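You operate a simulated robot arm through the tools that you are given. There is no shell and no other tool. Be economical: measure what you need, move in short steps, check, and stop when the job is done.

The job below is to be done with a simulated two-armed robot. You get a single attempt, and the scene is never put back.

## Task
On the desk top, fold the flat blue rag in half, so that its two long edges meet.

It is judged by the outcome, as a careful person would: the job done as asked, and still so three seconds after it is handed in. It fails if anything else is knocked over, pushed out of place, dropped, spilled or broken. Flat cloth is picked up by pressing the open fingertips on it (5 to 10 N) and closing them slowly along it; thin cloth reads only 2 to 8 mm in the jaws.

## Robot
Two 7-joint arms with two-finger parallel grippers on one trunk, on a base that drives. Base frame: it is fixed to the floor where the robot stands at the start and does not move with it; the origin is under the middle of the robot, x ahead of it, y to its left, z up; the surface under the hand at the start is at about z = 0.76. Readings come in m, degrees, newtons and seconds.
The left shoulder is at the start at [0.067, 0.147, 1.072], the right one opposite. With the tool pointing down near the work surface each hand reaches from about 0.4 to 0.88 m from the robot's upright axis, wherever it stands, measured 20 degrees to its own side. Places, roughly: desk top [1.2, -0.2, 0.8]. Payload 3.43 kg a hand.
Tool frame (each hand has its own): the origin (TCP) lies between the finger pads and is the grasp point; the fingertips stand 0.034 m ahead of it; z points along the fingers, y is the line along which they close. The gripper opens to 0.128 m. The fingers are 0.024 m wide and 0.012 m thick; the gripper's body (0.048 by 0.13 m) begins 0.096 m behind the TCP.
Orientation is told as [roll, pitch, yaw] about the base's x, y, z axes, in that order, counted from this pose: with the fingers straight down and closing along the base's y, the tool's x points along the base's -x, its y along +y and its z along -z.

## Interface
- The arms move only by the tool drive_tool. It takes "left_commands", "right_commands" or both (then of equal length, played together; a hand with none holds still); each is a list of rows, each an object of numbers (a shift or turn left out is 0, a gripper value left out holds the last): "x", "y", "z": the shift along the tool's x, y, z in cm; "rx", "ry", "rz": the turn, a rotation vector about the tool's x, y, z in degrees; "grip": the opening, from 0 (shut) to 1 (fully open). In form: [{"x": .., "y": .., "z": .., "rx": .., "ry": .., "rz": .., "grip": ..}, ...]. A call has 1 to 10 rows; each row shifts and turns the commanded pose from where the row before left it, along the tool's axes as they then stand. A row lasts 0.2 s, in which the tool goes at most 0.05 m and 8.6 degrees; a call with a longer step from one row to the next is refused whole, and so is a gripper value outside its range. Where a pose cannot be reached the arm comes as near as it can. A force on the tool above 40 N (or 10 N above the force at the start of the call, whichever is more), or a blocked arm, ends the call early, and 0.2 s more pass. The fingers move at their own pace (about 0.153 m/s each) and stop on an object; they squeeze with about 38 N. The grip force told is the motor's: it shows also when the fingers shut on nothing. Time passes only in rows, and 0.2 s behind the last, so rows that do not move let the fingers close. The reply holds the time, the measured pose of the TCP, the force on the tool along the base axes, the opening and the grip force, in the units named above and with some noise, with the torque about the TCP (base axes, N m) and any sound that the robot's microphone picked up, and new pictures: "pictures" is both (left out), scene, wrist or none (wrist: the cameras of the hands that moved).
- Cameras (640 x 400 px; columns grow to the right, rows downward): "scene" is now at [0.1232, -0.0272, 1.2778]; the picture's right is [-0.11, -0.99, -0.02], its down [-0.75, 0.09, -0.66] and it looks along [0.66, -0.06, -0.75] (base axes); focal length 248 px, centre (320, 200). "left" rides on the left gripper at [0.076, 0.011, -0.16] in its tool frame; the picture's right is [-0.15, 0.99, 0.00], its down [-0.88, -0.13, -0.46] and it looks along [-0.45, -0.07, 0.89] (tool axes); focal length 234 px, centre (320, 200). "right" rides on the right gripper at [0.076, -0.011, -0.16] in its tool frame; the picture's right is [0.15, 0.99, 0.00], its down [-0.88, 0.13, -0.46] and it looks along [-0.45, 0.07, 0.89] (tool axes); focal length 234 px, centre (320, 200). There is no depth. A picture from a camera that has moved, and an enlarged one, comes with that camera's place and axes in the base frame and with its lens.
- slide_trunk(by): slides the trunk up (or, below 0, down) by that many m; the arms and the scene camera ride with it, the base frame stays. It gives what a move gives, with no picture.
- roll_base(legs): drives the robot by 1 to 6 legs, each [ahead, left, turn to the left] in m, m and degrees, along the robot's own axes; the way and the turn of a leg run together, so that a leg with both is an arc; at most 1.5 m and 180 degrees a leg. The arms and the cameras ride along, it lands a little off, and it stops where it bumps. It gives what a move gives, and a new picture of the scene camera.
- head_to(pan, tilt): turns the head with the scene camera to pan (to the left, within 86 degrees either way) and tilt (down, from -29 to 69), counted from straight ahead of the robot. It gives what a move gives, and a new picture of the scene camera.
- close_up(camera, box): a new picture of the part [left, top, right, bottom] of that camera's present view, enlarged. The clock stands still meanwhile.
- sign_off(): hands the job in; it is judged then, once.

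Work in short steps. Places have to be worked out from the pictures, the camera data and where the tool is seen: move nearer, look again, correct. Check each grasp and each placing, and mend what went wrong. You have 120 turns and 260 pictures in all, those below and enlarged ones among them. Open the grippers and draw the arms clear of the work before you hand the job in, unless the task says otherwise; then end with one line.

The tools are called after "Emit:" as name(argument=value, ...) on one line, values as JSON. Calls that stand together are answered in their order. drive_tool: Moves the arms, as the interface text tells. Its arguments: {"type":"object","properties":{"left_commands":{"type":"array"},"right_commands":{"type":"array"},"pictures":{"type":"string","enum":["both","scene","wrist","none"]}},"required":[]} The other tools are called the same way: slide_trunk (by) slides the trunk up or down; roll_base (legs) drives the base; head_to (pan, tilt) turns the head that bears the scene camera; close_up (camera, box) takes an enlarged picture of a part of a camera's view; sign_off () hands the job in.

At the start:

```text
time: 0.0
left_tcp_pos: [0.6537, 0.3202, 0.9466]
left_tcp_rot: [0.8, -0.1, -0.4]
left_wrist_force: [-0.3, 0.4, 0.6]
left_wrist_torque: [0.05, 0.03, 0.0]
left_width: 0.128
left_grip_force: 0.1
right_tcp_pos: [0.6535, -0.3083, 0.9012]
right_tcp_rot: [0.9, -0.2, 0.0]
right_wrist_force: [0.0, 0.0, -0.8]
right_wrist_torque: [0.02, -0.05, 0.01]
right_width: 0.1279
right_grip_force: 0.0
trunk travel left (down, up): [-0.55, 0.39]
robot x, y, heading: [0.003, -0.0026, 0.0]
head pan, tilt: [-6.0, 48.8]
```

scene: 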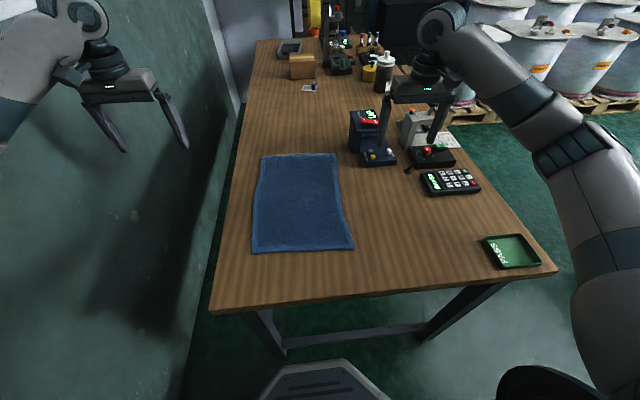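
right: 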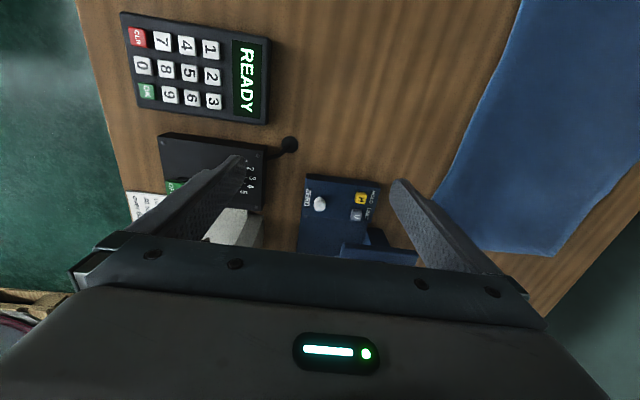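
left: 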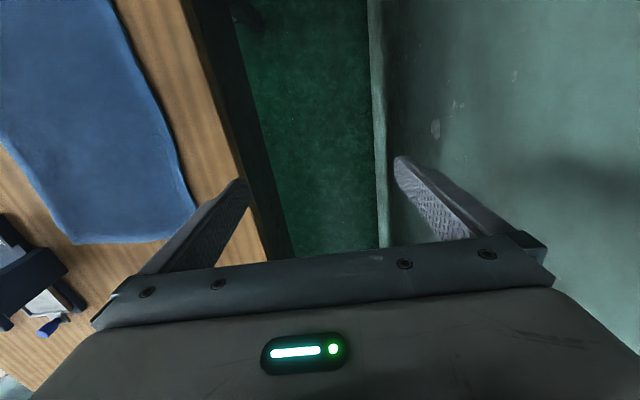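

The rag lies at about x 0.42–0.79, y −0.135–0.107, with its long edges along x, and devices stand to its right beyond y≈−0.2. I'm considering turning the base so each hand can take one corner of the left edge, so first I look at the base and desk clearance.

Emit:
head_to(pan=0, tilt=69)

Emit:
close_up(camera="scene", box=[160, 0, 480, 200])

```text
time: 0.8
left_tcp_pos: [0.6552, 0.3187, 0.9465]
left_tcp_rot: [0.9, -0.1, -0.7]
left_wrist_force: [0.2, -0.4, 0.6]
left_wrist_torque: [0.0, 0.01, 0.01]
left_width: 0.1281
left_grip_force: 0.0
right_tcp_pos: [0.6544, -0.3087, 0.9017]
right_tcp_rot: [0.7, -0.2, 0.0]
right_wrist_force: [-0.6, 0.1, -0.8]
right_wrist_torque: [0.0, -0.02, 0.0]
right_width: 0.1282
right_grip_force: 0.1
trunk travel left (down, up): [-0.55, 0.39]
robot x, y, heading: [-0.0006, 0.0005, -0.0]
head pan, tilt: [0.0, 68.8]
camera scene: at [0.1008, -0.0174, 1.2548], right [0.0, -1.0, -0.01], down [-0.93, 0.01, -0.37], along [0.37, 0.01, -0.93], focal length 248 px, centre (320, 200)
```

scene: 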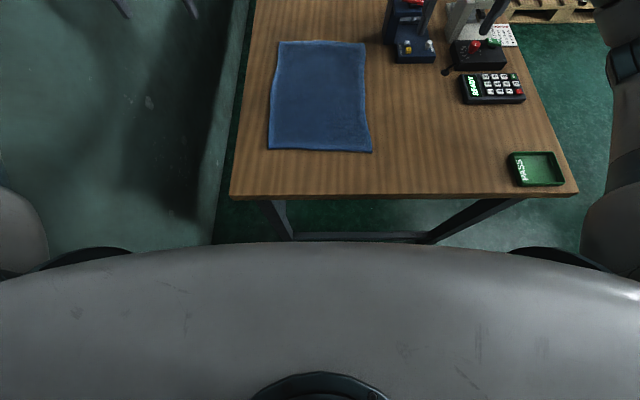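

```text
2.00 times, centred on (320, 100) of scene
camera zoom: at [0.1008, -0.0174, 1.2548], right [0.0, -1.0, -0.01], down [-0.93, 0.01, -0.37], along [0.37, 0.01, -0.93], focal length 495 px, centre (320, 400)
```

zoom: 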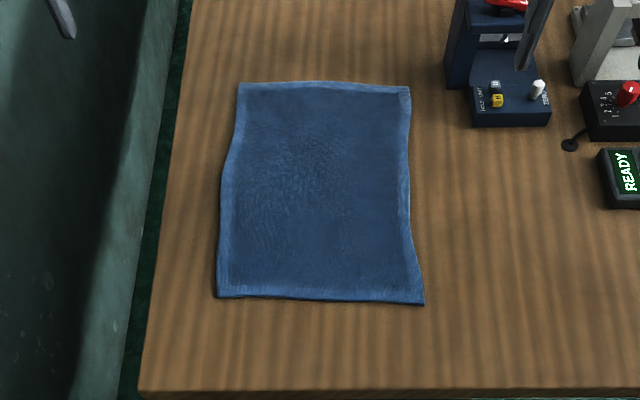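

The base front looks rounded, so turning in place is safe. I raise the trunk so the hands clear the devices, then shift right 0.25 m and turn left 30°.

Emit:
slide_trunk(by=0.2)

Emit:
roll_base(legs=[[0, -0.25, 0], [0, 0, 30]])

```text
time: 3.0
left_tcp_pos: [0.6597, 0.318, 1.1421]
left_tcp_rot: [0.6, 0.1, -0.8]
left_wrist_force: [-0.3, 0.2, -0.4]
left_wrist_torque: [0.01, 0.01, 0.01]
left_width: 0.1281
left_grip_force: 0.1
right_tcp_pos: [0.6586, -0.3085, 1.0994]
right_tcp_rot: [0.7, 0.1, -0.1]
right_wrist_force: [-0.3, 0.2, 0.4]
right_wrist_torque: [-0.01, 0.02, 0.05]
right_width: 0.128
right_grip_force: 0.0
trunk travel left (down, up): [-0.75, 0.19]
robot x, y, heading: [0.0012, 0.0024, 0.0]
head pan, tilt: [0.0, 68.8]
```

```text
time: 6.3
left_tcp_pos: [0.4019, 0.3663, 1.1386]
left_tcp_rot: [-0.1, -0.1, 29.5]
left_wrist_force: [-0.5, -0.2, -0.6]
left_wrist_torque: [0.01, 0.0, 0.0]
left_width: 0.128
left_grip_force: 0.1
right_tcp_pos: [0.7175, -0.1791, 1.1029]
right_tcp_rot: [0.0, 0.0, 29.9]
right_wrist_force: [0.2, -0.2, 0.6]
right_wrist_torque: [-0.01, 0.03, -0.02]
right_width: 0.1281
right_grip_force: 0.0
trunk travel left (down, up): [-0.75, 0.19]
robot x, y, heading: [-0.0019, -0.2527, 29.9]
head pan, tilt: [0.0, 68.8]
camera scene: at [0.0913, -0.198, 1.4541], right [0.5, -0.87, 0.0], down [-0.81, -0.46, -0.36], along [0.31, 0.18, -0.93], focal length 248 px, centre (320, 200)
```

scene: 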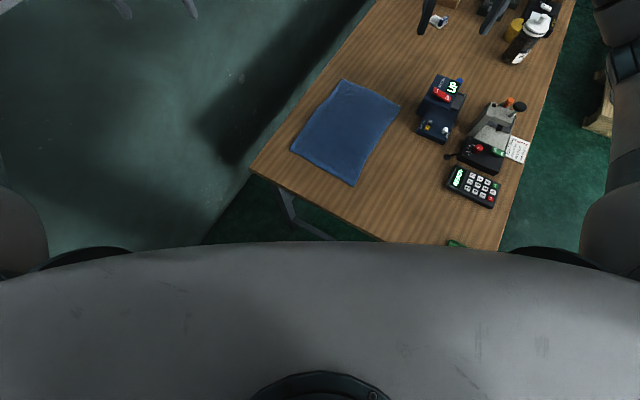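

Now I turn both hands so they close along base y and carry them above the two corners of the left edge: left hand to (0.46, 0.105), right hand to (0.755, 0.105).

Emit:
drive_tool(left_commands=[{"rz": 7.4}, {"rz": 7.4}, {"rz": 7.4}, {"rz": 7.4}, {"x": -0.97, "y": -4.35}, {"x": -0.97, "y": -4.35}, {"x": -0.97, "y": -4.35}, {"x": -0.97, "y": -4.35}, {"x": -0.97, "y": -4.35}, {"x": -0.97, "y": -4.35}], right_commands=[{"rz": 7.5}, {"rz": 7.5}, {"rz": 7.5}, {"rz": 7.4}, {"x": -0.63, "y": 4.73}, {"x": -0.63, "y": 4.73}, {"x": -0.63, "y": 4.73}, {"x": -0.63, "y": 4.73}, {"x": -0.63, "y": 4.73}, {"x": -0.63, "y": 4.73}], pictures="both")

```text
time: 8.5
left_tcp_pos: [0.4562, 0.1068, 1.1389]
left_tcp_rot: [-0.1, -0.1, 0.1]
left_wrist_force: [-0.5, -0.4, -0.4]
left_wrist_torque: [0.02, 0.0, -0.03]
left_width: 0.1279
left_grip_force: 0.0
right_tcp_pos: [0.74, 0.0963, 1.1039]
right_tcp_rot: [0.0, -0.3, 0.3]
right_wrist_force: [-0.1, 0.3, 0.1]
right_wrist_torque: [-0.06, -0.06, 0.0]
right_width: 0.1281
right_grip_force: 0.1
right hand out of reach, approached as far as the arm can: row 10
trunk travel left (down, up): [-0.75, 0.19]
robot x, y, heading: [-0.0022, -0.2528, 30.1]
head pan, tilt: [0.0, 68.8]
camera scene: at [0.0883, -0.1971, 1.4541], right [0.5, -0.87, 0.0], down [-0.81, -0.47, -0.36], along [0.32, 0.18, -0.93], focal length 248 px, centre (320, 200)
camera right: at [0.6636, 0.0851, 1.2651], right [-0.15, 0.99, 0.0], down [0.88, 0.13, 0.46], along [0.46, 0.07, -0.89], focal length 234 px, centre (320, 200)
camera left: at [0.3809, 0.1193, 1.3012], right [0.15, 0.99, 0.0], down [0.88, -0.13, 0.46], along [0.45, -0.07, -0.89], focal length 234 px, centre (320, 200)
```

scene: 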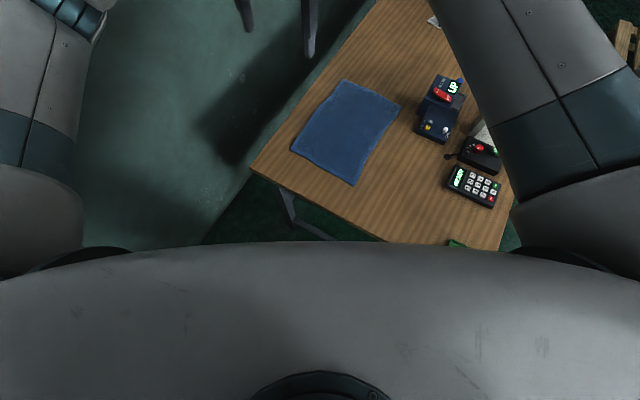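
right: 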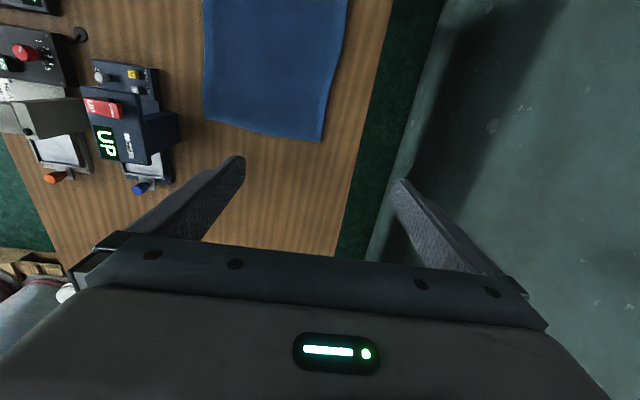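
left: 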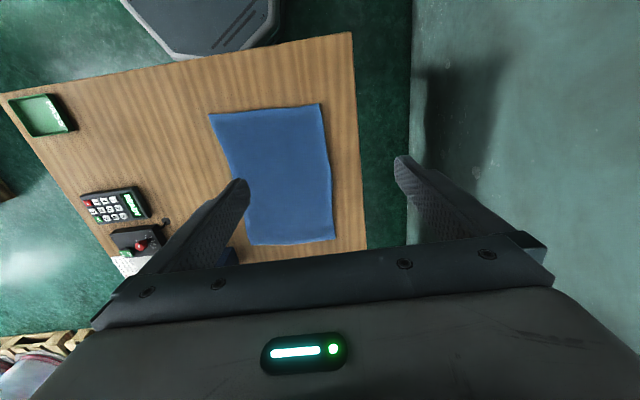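

The right hand is at its reach limit, so I shift the base 6 cm along base +y, parallel to the desk end. Then I lower the trunk back.

Emit:
roll_base(legs=[[0.033, 0.05, 0]])

Emit:
slide_trunk(by=-0.2)

```text
time: 9.5
left_tcp_pos: [0.4635, 0.1615, 1.1415]
left_tcp_rot: [0.2, 0.1, -0.2]
left_wrist_force: [-0.7, -0.4, 0.7]
left_wrist_torque: [0.03, 0.03, -0.01]
left_width: 0.1278
left_grip_force: 0.0
right_tcp_pos: [0.7464, 0.1476, 1.1025]
right_tcp_rot: [0.0, -0.2, -0.1]
right_wrist_force: [-0.3, 0.4, -0.3]
right_wrist_torque: [0.02, 0.01, 0.01]
right_width: 0.128
right_grip_force: 0.0
trunk travel left (down, up): [-0.75, 0.19]
robot x, y, heading: [0.0034, -0.1933, 29.6]
head pan, tilt: [0.0, 68.8]
camera scene: at [0.0941, -0.1434, 1.4544], right [0.5, -0.87, 0.0], down [-0.81, -0.46, -0.36], along [0.31, 0.18, -0.93], focal length 248 px, centre (320, 200)
```

scene: 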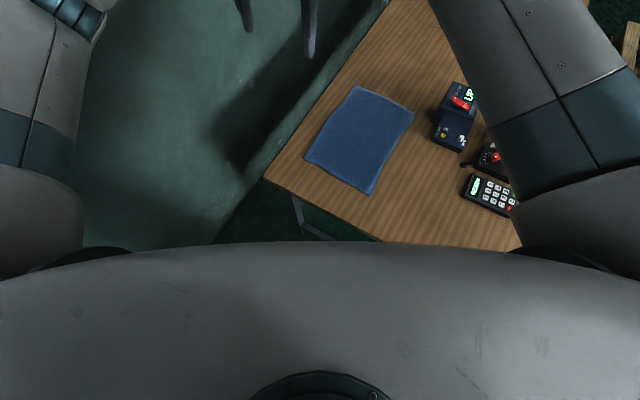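

```text
time: 11.6
left_tcp_pos: [0.464, 0.1632, 0.94]
left_tcp_rot: [-0.1, 0.1, -0.3]
left_wrist_force: [-0.6, 0.2, 0.2]
left_wrist_torque: [0.04, 0.0, -0.05]
left_width: 0.1281
left_grip_force: 0.1
right_tcp_pos: [0.7454, 0.1503, 0.9033]
right_tcp_rot: [0.1, 0.1, -0.2]
right_wrist_force: [0.0, -0.4, 0.5]
right_wrist_torque: [0.0, -0.01, -0.01]
right_width: 0.1278
right_grip_force: 0.0
trunk travel left (down, up): [-0.55, 0.39]
robot x, y, heading: [0.0052, -0.1949, 30.2]
head pan, tilt: [0.0, 68.8]
```

Both hands are back at working height. I move them over the left edge at about 5 cm above the desk, with a 3.5 cm opening, and look through the wrist cameras.

Emit:
drive_tool(left_commands=[{"x": 0.1, "y": -3.9, "grip": 0.27}, {"x": 0.1, "y": -3.7}, {"z": 4.5}, {"z": 4.5}, {}, {}], right_commands=[{"x": -0.5, "y": -3.1, "grip": 0.27}, {"x": -0.5, "y": -3.1}, {"z": 3}, {"z": 2.8}, {}, {}], pictures="both")

```text
time: 13.0
left_tcp_pos: [0.463, 0.0879, 0.8495]
left_tcp_rot: [-0.1, 0.1, -0.2]
left_wrist_force: [-0.2, -0.1, -0.4]
left_wrist_torque: [-0.02, -0.01, -0.03]
left_width: 0.0344
left_grip_force: 0.2
right_tcp_pos: [0.7553, 0.0901, 0.845]
right_tcp_rot: [0.1, 0.0, 0.0]
right_wrist_force: [0.3, -0.7, 0.4]
right_wrist_torque: [-0.04, 0.02, 0.01]
right_width: 0.0347
right_grip_force: 0.0
trunk travel left (down, up): [-0.55, 0.39]
robot x, y, heading: [0.0008, -0.1948, 29.8]
head pan, tilt: [0.0, 68.8]
camera scene: at [0.0951, -0.1399, 1.254], right [0.5, -0.87, 0.0], down [-0.81, -0.46, -0.36], along [0.31, 0.18, -0.93], focal length 248 px, centre (320, 200)
camera right: at [0.6813, 0.0781, 1.0059], right [-0.14, 0.99, 0.0], down [0.88, 0.13, 0.46], along [0.45, 0.07, -0.89], focal length 234 px, centre (320, 200)
camera left: at [0.3862, 0.1001, 1.0111], right [0.15, 0.99, 0.0], down [0.88, -0.13, 0.46], along [0.45, -0.07, -0.89], focal length 234 px, centre (320, 200)
```

scene: 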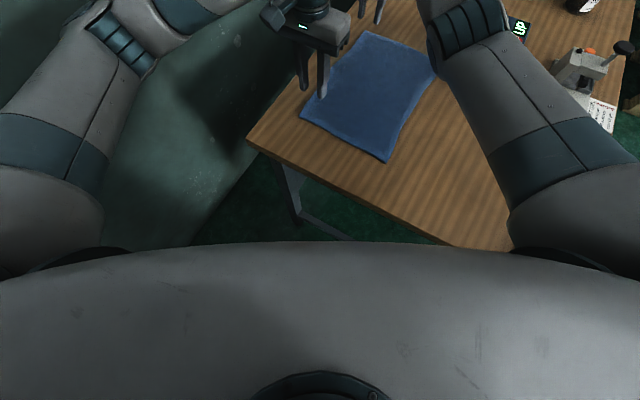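
right: 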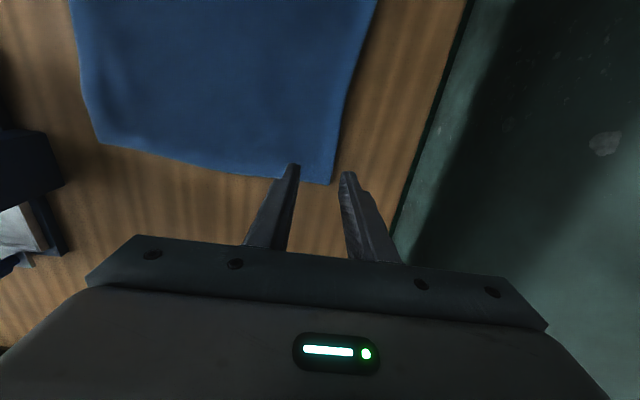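
left: 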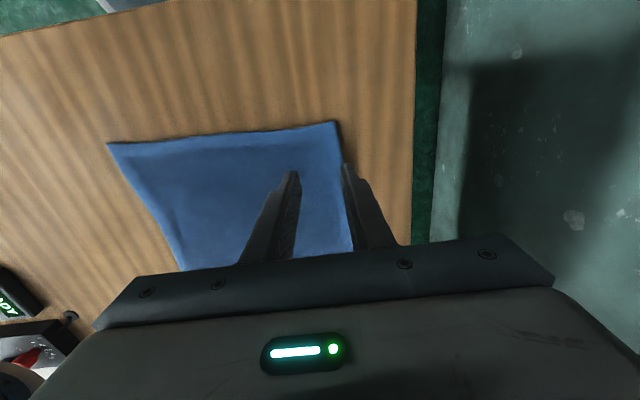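

The edge is at y≈0.111 near the left hand and ≈0.106 near the right. I shift both hands slightly inward so both fingertips land on the cloth, and descend to just above the desk.

Emit:
drive_tool(left_commands=[{"y": -0.4, "z": 1.5}, {"z": 1.5}, {"z": 1}, {"z": 0.5}, {}], right_commands=[{"y": -0.8, "z": 1.5}, {"z": 1.5}, {"z": 1}, {}, {}], pictures="wrist")

```text
time: 14.2
left_tcp_pos: [0.4614, 0.0841, 0.8055]
left_tcp_rot: [-0.1, 0.0, -0.2]
left_wrist_force: [0.0, 0.5, 0.8]
left_wrist_torque: [0.0, 0.02, -0.02]
left_width: 0.0346
left_grip_force: 0.0
right_tcp_pos: [0.7568, 0.0798, 0.8046]
right_tcp_rot: [0.0, 0.0, -0.1]
right_wrist_force: [0.4, 1.0, -0.5]
right_wrist_torque: [0.0, 0.01, 0.04]
right_width: 0.0347
right_grip_force: 0.1
trunk travel left (down, up): [-0.55, 0.39]
robot x, y, heading: [-0.0014, -0.194, 30.1]
head pan, tilt: [0.0, 68.8]
camera right: at [0.6814, 0.0698, 0.9653], right [-0.14, 0.99, 0.0], down [0.88, 0.13, 0.46], along [0.45, 0.07, -0.89], focal length 234 px, centre (320, 200)
camera left: at [0.3854, 0.0959, 0.9658], right [0.15, 0.99, 0.0], down [0.88, -0.13, 0.46], along [0.45, -0.07, -0.89], focal length 234 px, centre (320, 200)
```

right: 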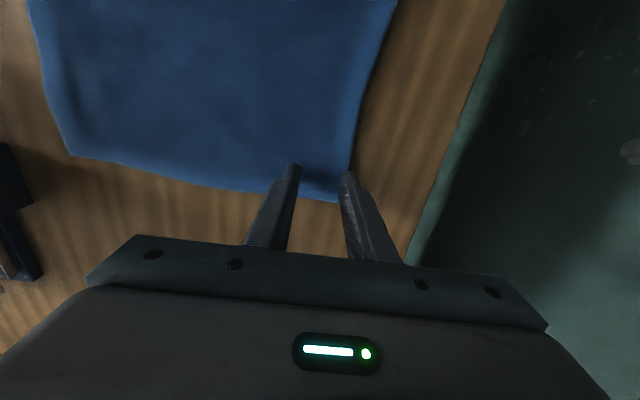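
left: 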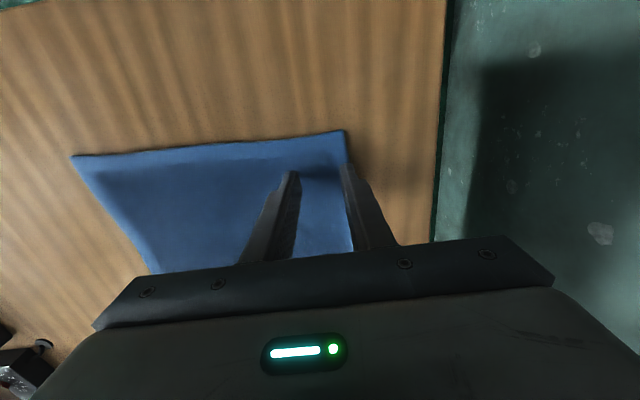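

The fingertips are about 1 cm above the desk, with the outer finger right at the hem. I nudge 3 mm more inward and press down gently.

Emit:
drive_tool(left_commands=[{"y": -0.3, "z": 0.4}, {"z": 0.3}, {"z": 0.2}, {}], right_commands=[{"y": -0.3, "z": 0.4}, {"z": 0.3}, {"z": 0.2}, {}], pictures="none")

```text
time: 15.2
left_tcp_pos: [0.4606, 0.0796, 0.7985]
left_tcp_rot: [0.0, -0.4, -0.3]
left_wrist_force: [2.4, 1.1, 9.4]
left_wrist_torque: [0.1, -0.02, 0.01]
left_width: 0.0343
left_grip_force: 0.2
right_tcp_pos: [0.7559, 0.078, 0.7961]
right_tcp_rot: [-0.1, -0.3, -0.1]
right_wrist_force: [2.8, 1.2, 8.5]
right_wrist_torque: [-0.05, -0.09, 0.01]
right_width: 0.0345
right_grip_force: 0.1
trunk travel left (down, up): [-0.55, 0.39]
robot x, y, heading: [0.0021, -0.1929, 29.9]
head pan, tilt: [0.0, 68.8]
```

Both hands press with about 9 N, which is in the wanted range. Now I close slowly.

Emit:
drive_tool(left_commands=[{"grip": 0.23}, {"grip": 0.19}, {"grip": 0.15}, {"grip": 0.11}, {"grip": 0.07}, {"grip": 0.03}, {"grip": 0}, {}, {}], right_commands=[{"grip": 0.23}, {"grip": 0.19}, {"grip": 0.15}, {"grip": 0.11}, {"grip": 0.07}, {"grip": 0.03}, {"grip": 0}, {}, {}], pictures="wrist")

```text
time: 17.2
left_tcp_pos: [0.4608, 0.0794, 0.7976]
left_tcp_rot: [0.0, -0.1, -0.3]
left_wrist_force: [1.1, 0.3, 12.1]
left_wrist_torque: [0.01, -0.04, -0.04]
left_width: 0.0034
left_grip_force: 38.0
right_tcp_pos: [0.7552, 0.0764, 0.7978]
right_tcp_rot: [0.0, 0.0, -0.1]
right_wrist_force: [-1.5, 0.1, 10.9]
right_wrist_torque: [0.02, 0.02, 0.04]
right_width: 0.004
right_grip_force: 37.6
trunk travel left (down, up): [-0.55, 0.39]
robot x, y, heading: [-0.0006, -0.1968, 29.7]
head pan, tilt: [0.0, 68.8]
camera right: at [0.6799, 0.066, 0.9583], right [-0.14, 0.99, 0.0], down [0.88, 0.13, 0.46], along [0.45, 0.07, -0.89], focal length 234 px, centre (320, 200)
camera left: at [0.3839, 0.092, 0.958], right [0.15, 0.99, 0.0], down [0.88, -0.13, 0.46], along [0.45, -0.07, -0.89], focal length 234 px, centre (320, 200)
```

right: 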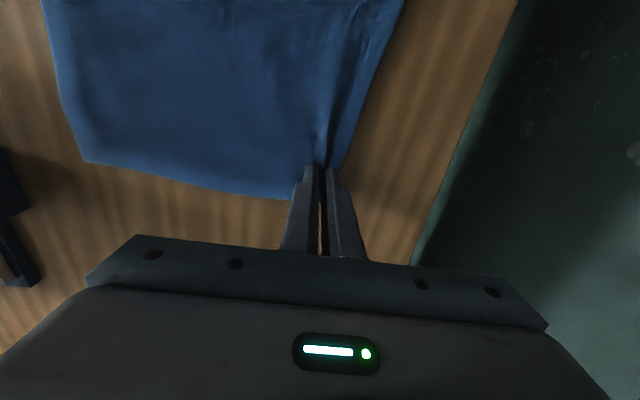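
left: 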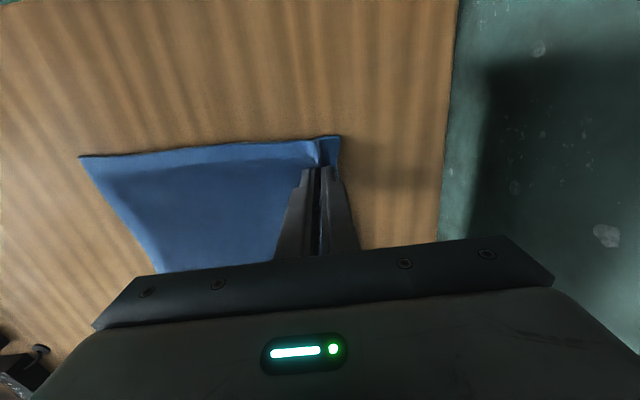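

Both grips hold cloth at 3.4 and 4.0 mm, but about 1.3 cm of hem is left as a flap outside the fingers and would curl back on top of the fold. I reopen while still pressed, so the cloth spreads flat, and then regrasp nearer the very edge.

Emit:
drive_tool(left_commands=[{"grip": 0.1}, {"grip": 0.18}, {"grip": 0.27}, {}, {"z": -0.5}, {"z": -1.5}, {}], right_commands=[{"grip": 0.1}, {"grip": 0.18}, {"grip": 0.27}, {}, {"z": -0.5}, {"z": -1.5}, {}], pictures="wrist")

```text
time: 18.8
left_tcp_pos: [0.4621, 0.0801, 0.8154]
left_tcp_rot: [-0.1, 0.1, -0.2]
left_wrist_force: [-0.5, 0.4, 0.4]
left_wrist_torque: [0.0, 0.01, -0.02]
left_width: 0.0347
left_grip_force: 0.0
right_tcp_pos: [0.7577, 0.0777, 0.8153]
right_tcp_rot: [-0.1, 0.1, -0.1]
right_wrist_force: [0.3, 0.0, -0.1]
right_wrist_torque: [-0.01, 0.03, 0.04]
right_width: 0.0348
right_grip_force: 0.1
trunk travel left (down, up): [-0.55, 0.39]
robot x, y, heading: [0.0034, -0.1917, 29.7]
head pan, tilt: [0.0, 68.8]
camera right: at [0.6823, 0.0668, 0.9759], right [-0.14, 0.99, 0.0], down [0.88, 0.13, 0.46], along [0.45, 0.06, -0.89], focal length 234 px, centre (320, 200)
camera left: at [0.3858, 0.0928, 0.9766], right [0.15, 0.99, 0.0], down [0.88, -0.13, 0.46], along [0.45, -0.07, -0.89], focal length 234 px, centre (320, 200)
```

right: 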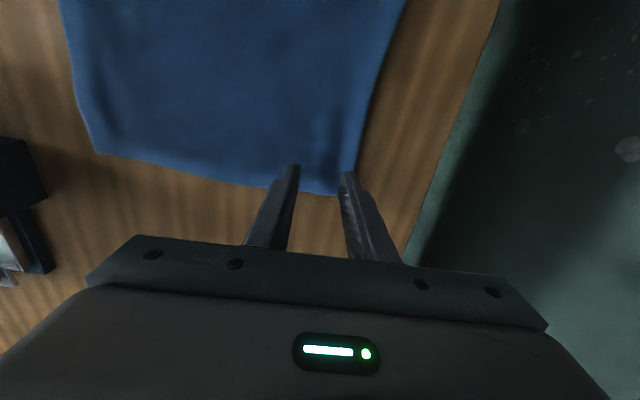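
left: 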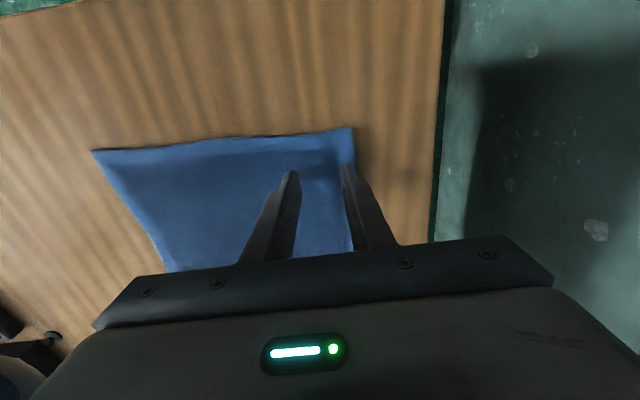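

The cloth spread flat again, with its edge at y≈0.111. I shift outward to y≈0.098 with a 2.2 cm opening, so the outer finger stands right at the edge, and press again.

Emit:
drive_tool(left_commands=[{"y": 1.8, "grip": 0.172}, {"z": 1.0}, {"z": 0.4}, {"z": 0.3}, {"z": 0.1}, {}], right_commands=[{"y": 2.0, "grip": 0.172}, {"z": 1.0}, {"z": 0.4}, {"z": 0.3}, {"z": 0.15}, {}], pictures="wrist")

```text
time: 20.2
left_tcp_pos: [0.4627, 0.0976, 0.7975]
left_tcp_rot: [-0.1, 0.0, -0.2]
left_wrist_force: [0.5, 0.4, 1.2]
left_wrist_torque: [0.0, 0.01, 0.0]
left_width: 0.022
left_grip_force: 0.1
right_tcp_pos: [0.7561, 0.0985, 0.798]
right_tcp_rot: [0.0, -0.1, -0.1]
right_wrist_force: [-0.7, 0.9, 3.9]
right_wrist_torque: [-0.01, 0.0, -0.01]
right_width: 0.0219
right_grip_force: 0.0
trunk travel left (down, up): [-0.55, 0.39]
robot x, y, heading: [0.0014, -0.194, 29.7]
head pan, tilt: [0.0, 68.8]
camera right: at [0.681, 0.087, 0.9589], right [-0.15, 0.99, 0.0], down [0.88, 0.13, 0.46], along [0.45, 0.07, -0.89], focal length 234 px, centre (320, 200)
camera left: at [0.3854, 0.1106, 0.9593], right [0.15, 0.99, 0.0], down [0.88, -0.13, 0.46], along [0.45, -0.07, -0.89], focal length 234 px, centre (320, 200)
```

right: 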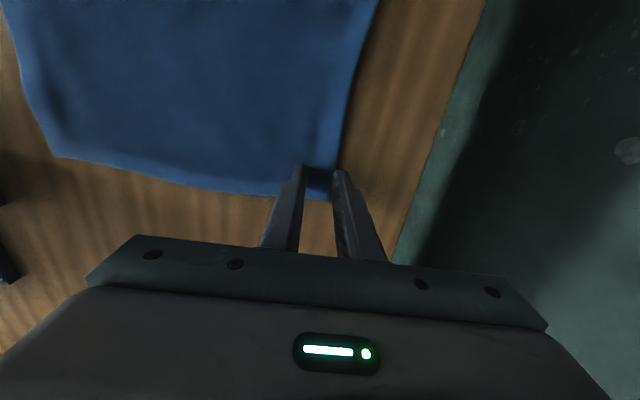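
left: 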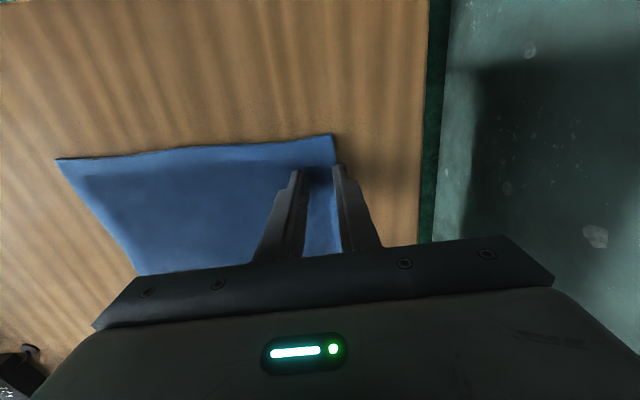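

The edges now lie right at the outer fingers. I press 1–2 mm further and close slowly.

Emit:
drive_tool(left_commands=[{"z": 0.15}, {"z": 0.1}, {"grip": 0.14}, {"grip": 0.11}, {"grip": 0.08}, {"grip": 0.05}, {"grip": 0.02}, {"grip": 0}, {}, {}], right_commands=[{"z": 0.15}, {}, {"grip": 0.14}, {"grip": 0.11}, {"grip": 0.08}, {"grip": 0.05}, {"grip": 0.02}, {"grip": 0}, {}, {}], pictures="wrist")

```text
time: 22.4
left_tcp_pos: [0.4616, 0.0975, 0.7962]
left_tcp_rot: [0.0, -0.3, -0.2]
left_wrist_force: [2.6, -1.4, 18.1]
left_wrist_torque: [-0.04, -0.06, 0.01]
left_width: 0.0027
left_grip_force: 37.8
right_tcp_pos: [0.7545, 0.0976, 0.7975]
right_tcp_rot: [-0.1, -0.1, -0.1]
right_wrist_force: [-1.9, -1.6, 7.9]
right_wrist_torque: [-0.07, 0.1, 0.02]
right_width: 0.0035
right_grip_force: 38.1
trunk travel left (down, up): [-0.55, 0.39]
robot x, y, heading: [0.0052, -0.1962, 29.8]
head pan, tilt: [0.0, 68.8]
camera right: at [0.6797, 0.0859, 0.9582], right [-0.14, 0.99, 0.0], down [0.88, 0.13, 0.46], along [0.45, 0.07, -0.89], focal length 234 px, centre (320, 200)
camera left: at [0.3843, 0.1096, 0.9579], right [0.15, 0.99, 0.0], down [0.88, -0.13, 0.46], along [0.45, -0.07, -0.89], focal length 234 px, centre (320, 200)
```

right: 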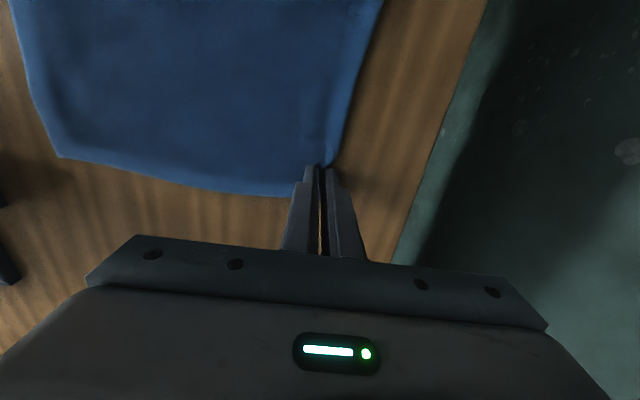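
left: 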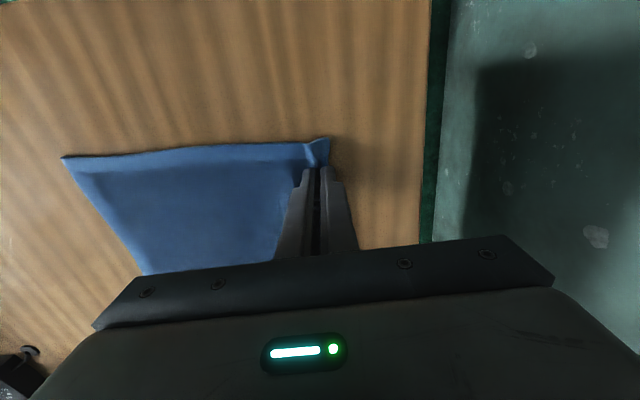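

Both hands now hold cloth right at the edge with hardly any flap. I lift 4 cm to test the grips.

Emit:
drive_tool(left_commands=[{"z": -1}, {"z": -1.5}, {"z": -1.5}, {}], right_commands=[{"z": -1}, {"z": -1.5}, {"z": -1.5}, {}], pictures="both")

```text
time: 23.4
left_tcp_pos: [0.4622, 0.0995, 0.8347]
left_tcp_rot: [0.0, 0.0, -0.1]
left_wrist_force: [1.6, -0.4, -0.1]
left_wrist_torque: [-0.03, -0.03, -0.01]
left_width: 0.0025
left_grip_force: 37.4
right_tcp_pos: [0.7562, 0.0979, 0.8365]
right_tcp_rot: [0.0, 0.0, -0.1]
right_wrist_force: [-1.0, -0.5, 0.7]
right_wrist_torque: [0.03, 0.0, 0.01]
right_width: 0.0037
right_grip_force: 37.5
trunk travel left (down, up): [-0.55, 0.39]
robot x, y, heading: [0.0029, -0.1959, 29.5]
head pan, tilt: [0.0, 68.8]
camera scene: at [0.0947, -0.14, 1.2541], right [0.5, -0.87, 0.0], down [-0.81, -0.46, -0.36], along [0.31, 0.18, -0.93], focal length 248 px, centre (320, 200)
camera right: at [0.681, 0.0874, 0.9967], right [-0.15, 0.99, 0.0], down [0.88, 0.13, 0.46], along [0.45, 0.07, -0.89], focal length 234 px, centre (320, 200)
camera left: at [0.3858, 0.1106, 0.9964], right [0.15, 0.99, 0.0], down [0.88, -0.13, 0.46], along [0.45, -0.07, -0.89], focal length 234 px, centre (320, 200)
```

scene: 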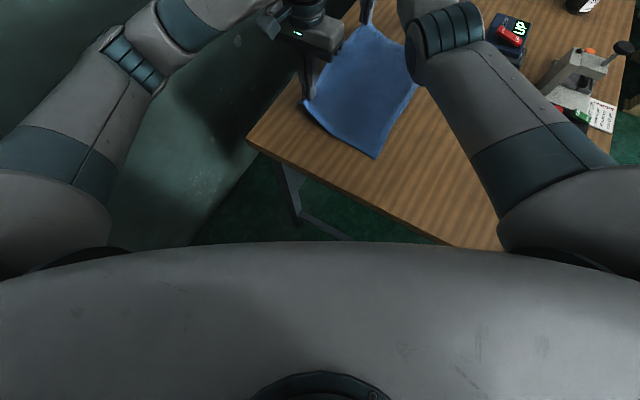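
right: 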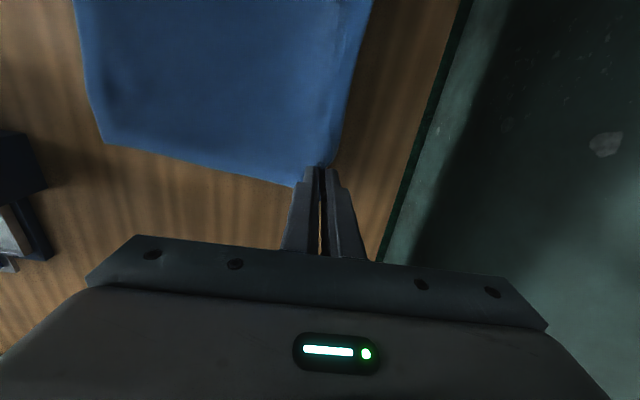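
left: 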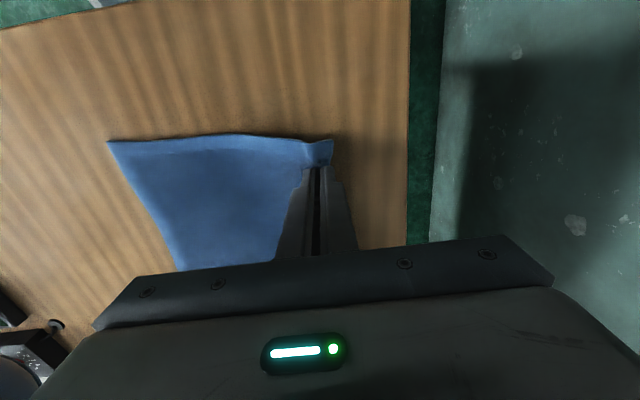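

Both grips hold. I carry the edge along a low arc to above the fold line and look again, especially at the clearance between the right hand and the blue device.

Emit:
drive_tool(left_commands=[{"y": -2.8, "z": -2.0}, {"y": -2.0, "z": -1.5}, {"y": -2.0, "z": -1.0}, {"y": -2.0, "z": -0.7}, {"y": -2.0, "z": -0.3}, {}, {}], right_commands=[{"y": -2.8, "z": -2.0}, {"y": -2.0, "z": -1.5}, {"y": -2.0, "z": -1.0}, {"y": -2.0, "z": -0.7}, {"y": -2.0, "z": -0.3}, {}, {}], pictures="both")

```text
time: 25.0
left_tcp_pos: [0.4607, -0.0097, 0.8907]
left_tcp_rot: [0.0, 0.0, -0.1]
left_wrist_force: [1.1, -0.1, 0.2]
left_wrist_torque: [0.01, -0.05, 0.0]
left_width: 0.0022
left_grip_force: 36.9
right_tcp_pos: [0.7569, -0.0115, 0.8907]
right_tcp_rot: [0.0, 0.0, -0.1]
right_wrist_force: [-1.3, 0.5, 0.1]
right_wrist_torque: [0.04, 0.02, 0.02]
right_width: 0.0038
right_grip_force: 38.4
trunk travel left (down, up): [-0.55, 0.39]
robot x, y, heading: [0.0014, -0.1908, 30.0]
head pan, tilt: [0.0, 68.8]
camera scene: at [0.0948, -0.1406, 1.2541], right [0.5, -0.87, 0.0], down [-0.81, -0.46, -0.36], along [0.31, 0.18, -0.93], focal length 248 px, centre (320, 200)
camera right: at [0.6807, -0.0218, 1.0521], right [-0.14, 0.99, 0.0], down [0.88, 0.13, 0.46], along [0.45, 0.07, -0.89], focal length 234 px, centre (320, 200)
camera left: at [0.3851, 0.0026, 1.0521], right [0.15, 0.99, 0.0], down [0.88, -0.13, 0.46], along [0.45, -0.07, -0.89], focal length 234 px, centre (320, 200)
```

scene: 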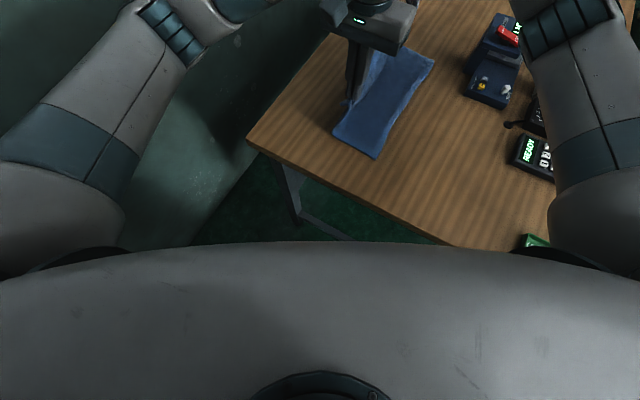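
right: 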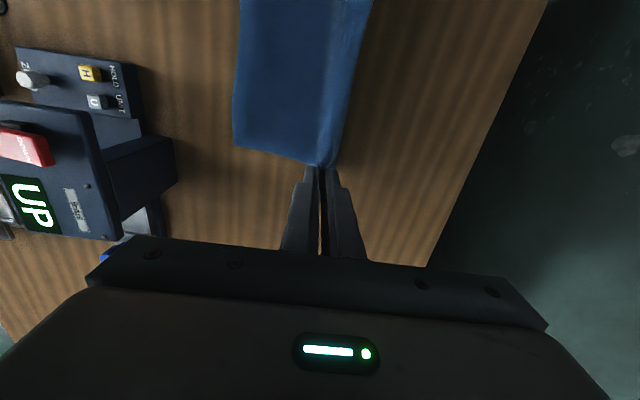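
left: 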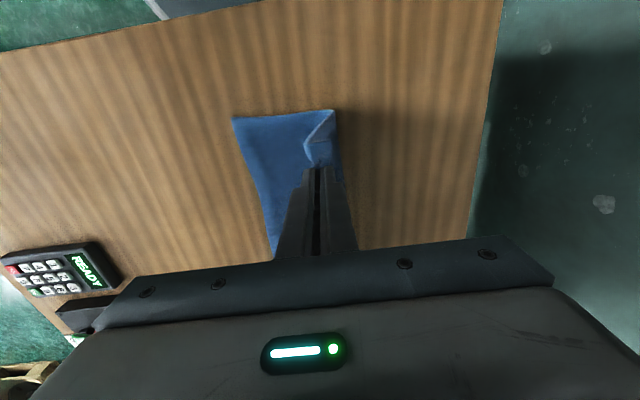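

Measuring again, the desk-side half slid about 2.5 cm toward +y. The right edge is now at y≈−0.105 near and −0.116 far, and the device lies beyond −0.19. I bring the held edge down just inside that line, stopping a little above the desk.

Emit:
drive_tool(left_commands=[{"y": -2, "z": 0.9}, {"y": -2, "z": 1.3}, {"y": -2, "z": 2.0}, {"y": -1.5, "z": 2.0}, {"y": -0.8, "z": 1.2}, {}, {}], right_commands=[{"y": -2.2, "z": 0.9}, {"y": -2.2, "z": 1.3}, {"y": -2.2, "z": 2.0}, {"y": -1.7, "z": 2.0}, {"y": -0.9, "z": 1.2}, {}, {}], pictures="both")

```text
time: 26.6
left_tcp_pos: [0.4619, -0.0922, 0.8169]
left_tcp_rot: [-0.1, 0.0, -0.2]
left_wrist_force: [1.1, -0.4, -0.3]
left_wrist_torque: [-0.03, -0.04, 0.0]
left_width: 0.0023
left_grip_force: 36.9
right_tcp_pos: [0.7566, -0.1028, 0.8166]
right_tcp_rot: [0.0, 0.0, 0.0]
right_wrist_force: [-2.1, -0.2, -0.5]
right_wrist_torque: [0.05, 0.02, -0.02]
right_width: 0.0036
right_grip_force: 38.0
trunk travel left (down, up): [-0.55, 0.39]
robot x, y, heading: [0.005, -0.1926, 29.8]
head pan, tilt: [0.0, 68.8]
camera scene: at [0.0948, -0.1402, 1.2541], right [0.5, -0.87, 0.0], down [-0.81, -0.46, -0.36], along [0.31, 0.18, -0.93], focal length 248 px, centre (320, 200)
camera right: at [0.6806, -0.1137, 0.9781], right [-0.14, 0.99, 0.0], down [0.88, 0.13, 0.46], along [0.45, 0.07, -0.89], focal length 234 px, centre (320, 200)
camera left: at [0.3852, -0.0805, 0.9773], right [0.15, 0.99, 0.0], down [0.88, -0.13, 0.46], along [0.45, -0.07, -0.89], focal length 234 px, centre (320, 200)
```

scene: 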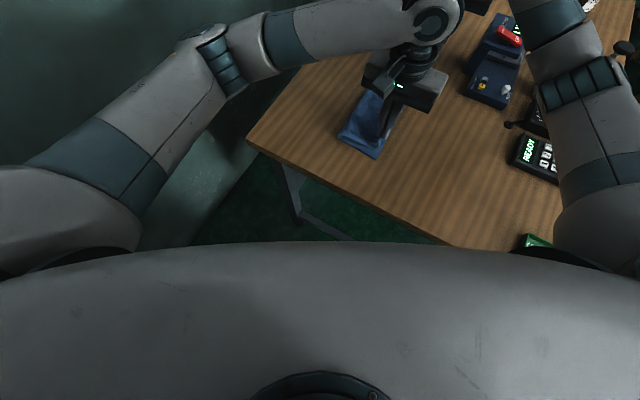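
right: 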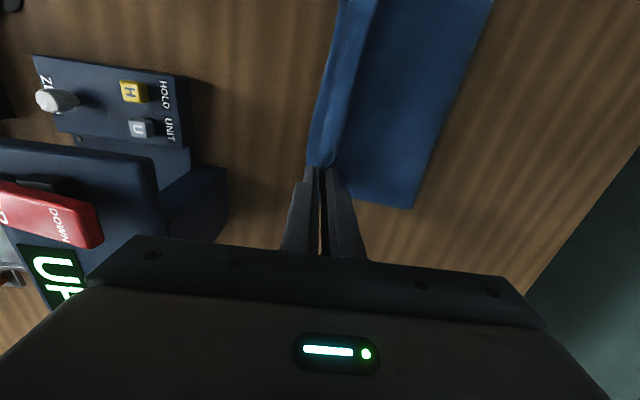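
left: 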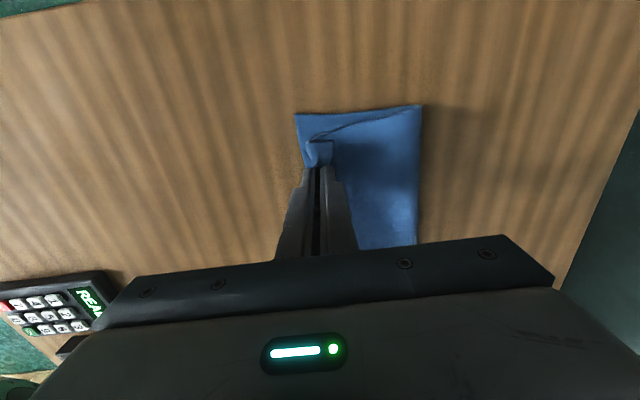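

Emit:
close_up(camera="right", box=[220, 0, 540, 240])

Emit:
close_up(camera="left", box=[240, 80, 460, 260])

```text
1.67 times, centred on (380, 120) of right
camera zoom: at [0.6806, -0.1137, 0.9781], right [-0.14, 0.99, 0.0], down [0.88, 0.13, 0.46], along [0.45, 0.07, -0.89], focal length 390 px, centre (220, 333)
```

zoom: 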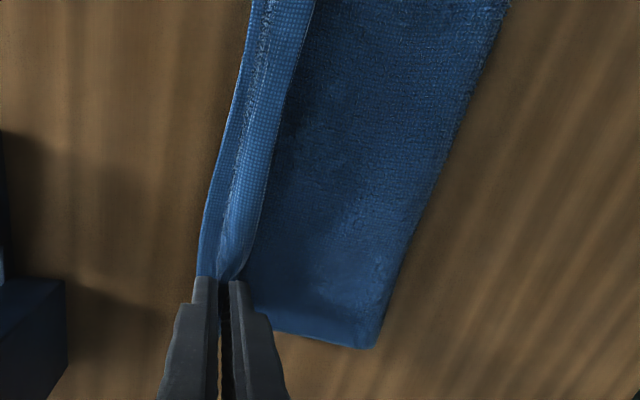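

```text
2.22 times, centred on (350, 170) of left
camera zoom: at [0.3852, -0.0805, 0.9773], right [0.15, 0.99, 0.0], down [0.88, -0.13, 0.46], along [0.45, -0.07, -0.89], focal length 520 px, centre (253, 267)
```

zoom: 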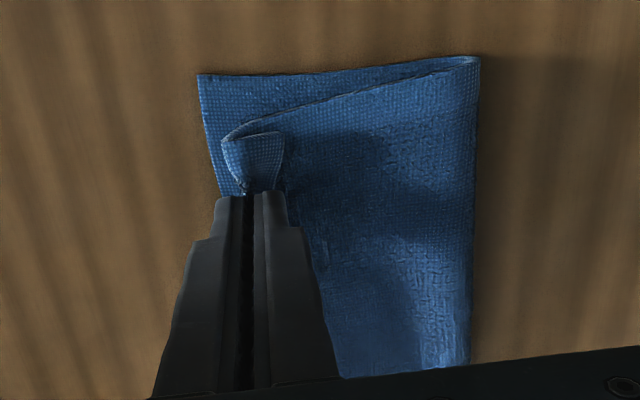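

The held hem hangs folded back on top, pointing +y, while the body of the rag is folded correctly underneath. I lower the last centimetre, release with a small opening, rise, and then look at how the hem lies.

Emit:
drive_tool(left_commands=[{"y": -0.8, "z": 0.6}, {"z": 0.4}, {}, {"grip": 0.1}, {"grip": 0.16}, {"grip": 0.2}, {"z": -1.5}, {"z": -3}, {"z": -4}, {}], right_commands=[{"y": -0.8, "z": 0.6}, {"z": 0.4}, {}, {"grip": 0.1}, {"grip": 0.16}, {"grip": 0.2}, {"z": -1.5}, {"z": -3}, {"z": -4}, {}], pictures="wrist")

```text
time: 28.8
left_tcp_pos: [0.4622, -0.0999, 0.8921]
left_tcp_rot: [-0.1, 0.0, -0.1]
left_wrist_force: [0.4, 0.2, -1.1]
left_wrist_torque: [0.0, 0.01, -0.02]
left_width: 0.0255
left_grip_force: 0.0
right_tcp_pos: [0.7562, -0.1104, 0.8909]
right_tcp_rot: [-0.1, 0.0, -0.1]
right_wrist_force: [-0.6, -0.9, 0.1]
right_wrist_torque: [0.02, 0.05, 0.04]
right_width: 0.0258
right_grip_force: 0.2
trunk travel left (down, up): [-0.55, 0.39]
robot x, y, heading: [0.0056, -0.1958, 29.8]
head pan, tilt: [0.0, 68.8]
camera right: at [0.6815, -0.1207, 1.0526], right [-0.14, 0.99, 0.0], down [0.88, 0.13, 0.45], along [0.45, 0.07, -0.89], focal length 234 px, centre (320, 200)
camera left: at [0.3856, -0.0875, 1.0526], right [0.15, 0.99, 0.0], down [0.88, -0.13, 0.46], along [0.45, -0.07, -0.89], focal length 234 px, centre (320, 200)
```

right: 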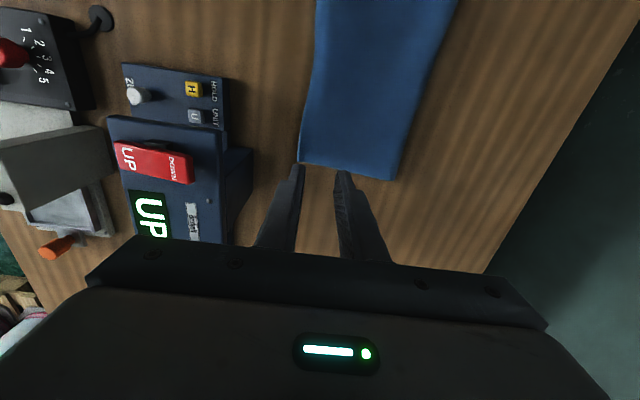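
left: 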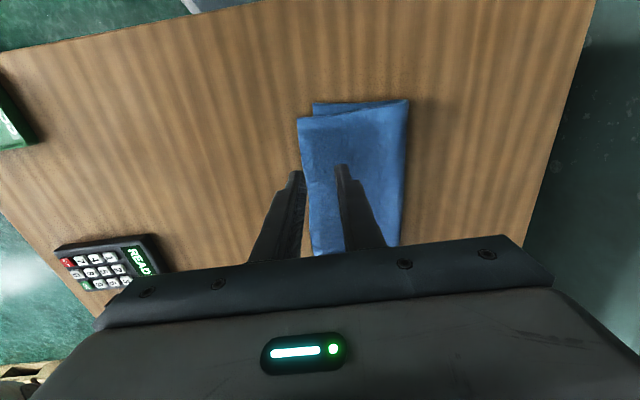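

The hem sprang out flat on release. I take close-ups to judge the alignment.

Emit:
close_up(camera="left", box=[250, 70, 450, 260])

Emit:
close_up(camera="right", box=[250, 0, 490, 200])

```text
2.11 times, centred on (350, 165) of left
camera zoom: at [0.3856, -0.0875, 1.0526], right [0.15, 0.99, 0.0], down [0.88, -0.13, 0.46], along [0.45, -0.07, -0.89], focal length 493 px, centre (257, 274)
```

zoom: 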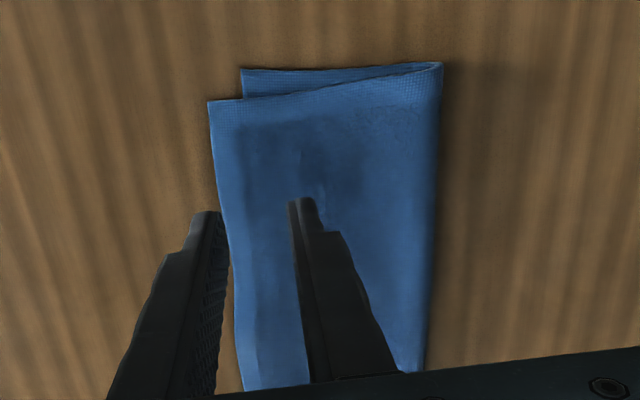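

```text
2.00 times, centred on (370, 100) of right
camera zoom: at [0.6815, -0.1207, 1.0526], right [-0.14, 0.99, 0.0], down [0.88, 0.13, 0.45], along [0.45, 0.07, -0.89], focal length 468 px, centre (220, 400)
```

zoom: 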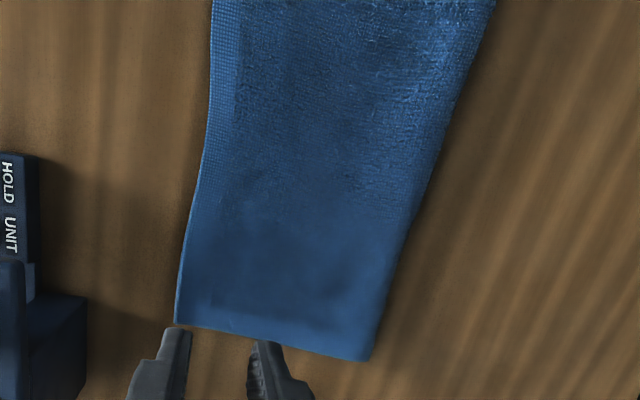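

On measuring, the top layer overshoots the bottom edge by about 2 cm along the whole length (top −0.122/−0.134, bottom −0.101/−0.116). I'll regrasp the overhanging hem, lift it back and re-lay it about 2 cm less far, so I move down at the hem first.

Emit:
drive_tool(left_commands=[{"y": -1.1, "grip": 0.14}, {"z": 3.5}, {"z": 3.5}, {"z": 1.6}, {}], right_commands=[{"y": -1.1, "grip": 0.14}, {"z": 3.5}, {"z": 3.5}, {"z": 1.5}, {}], pictures="wrist")

```text
time: 30.0
left_tcp_pos: [0.4613, -0.1119, 0.8053]
left_tcp_rot: [0.0, 0.0, -0.2]
left_wrist_force: [1.9, -0.3, -0.2]
left_wrist_torque: [-0.07, 0.02, -0.02]
left_width: 0.018
left_grip_force: 0.0
right_tcp_pos: [0.7562, -0.1218, 0.8057]
right_tcp_rot: [0.0, -0.1, -0.1]
right_wrist_force: [0.4, -0.7, -0.4]
right_wrist_torque: [-0.02, 0.01, 0.0]
right_width: 0.0179
right_grip_force: 0.1
trunk travel left (down, up): [-0.55, 0.39]
robot x, y, heading: [0.0033, -0.1907, 29.7]
head pan, tilt: [0.0, 68.8]
camera right: at [0.6808, -0.1327, 0.9673], right [-0.14, 0.99, 0.0], down [0.88, 0.13, 0.46], along [0.45, 0.07, -0.89], focal length 234 px, centre (320, 200)
camera left: at [0.3845, -0.1004, 0.966], right [0.15, 0.99, 0.0], down [0.88, -0.13, 0.46], along [0.45, -0.07, -0.89], focal length 234 px, centre (320, 200)
```

right: 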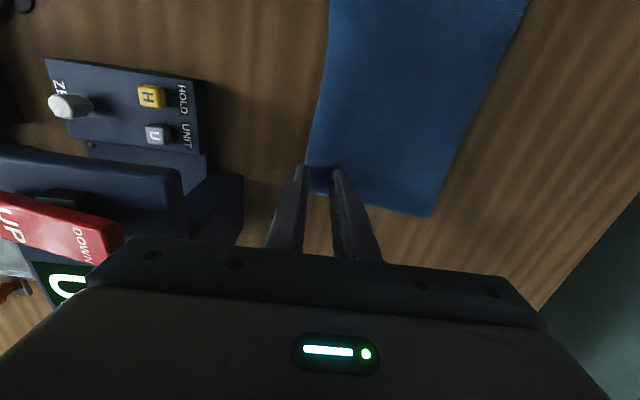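
left: 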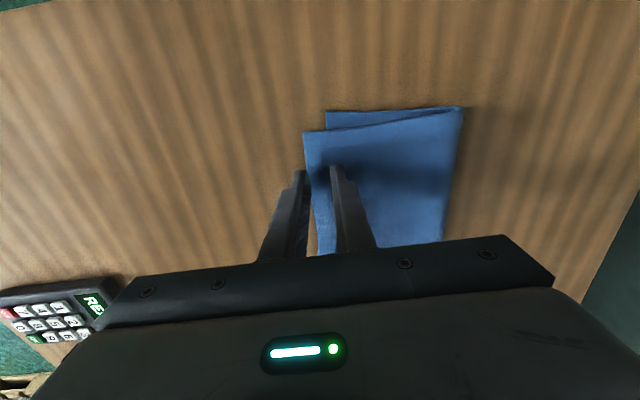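

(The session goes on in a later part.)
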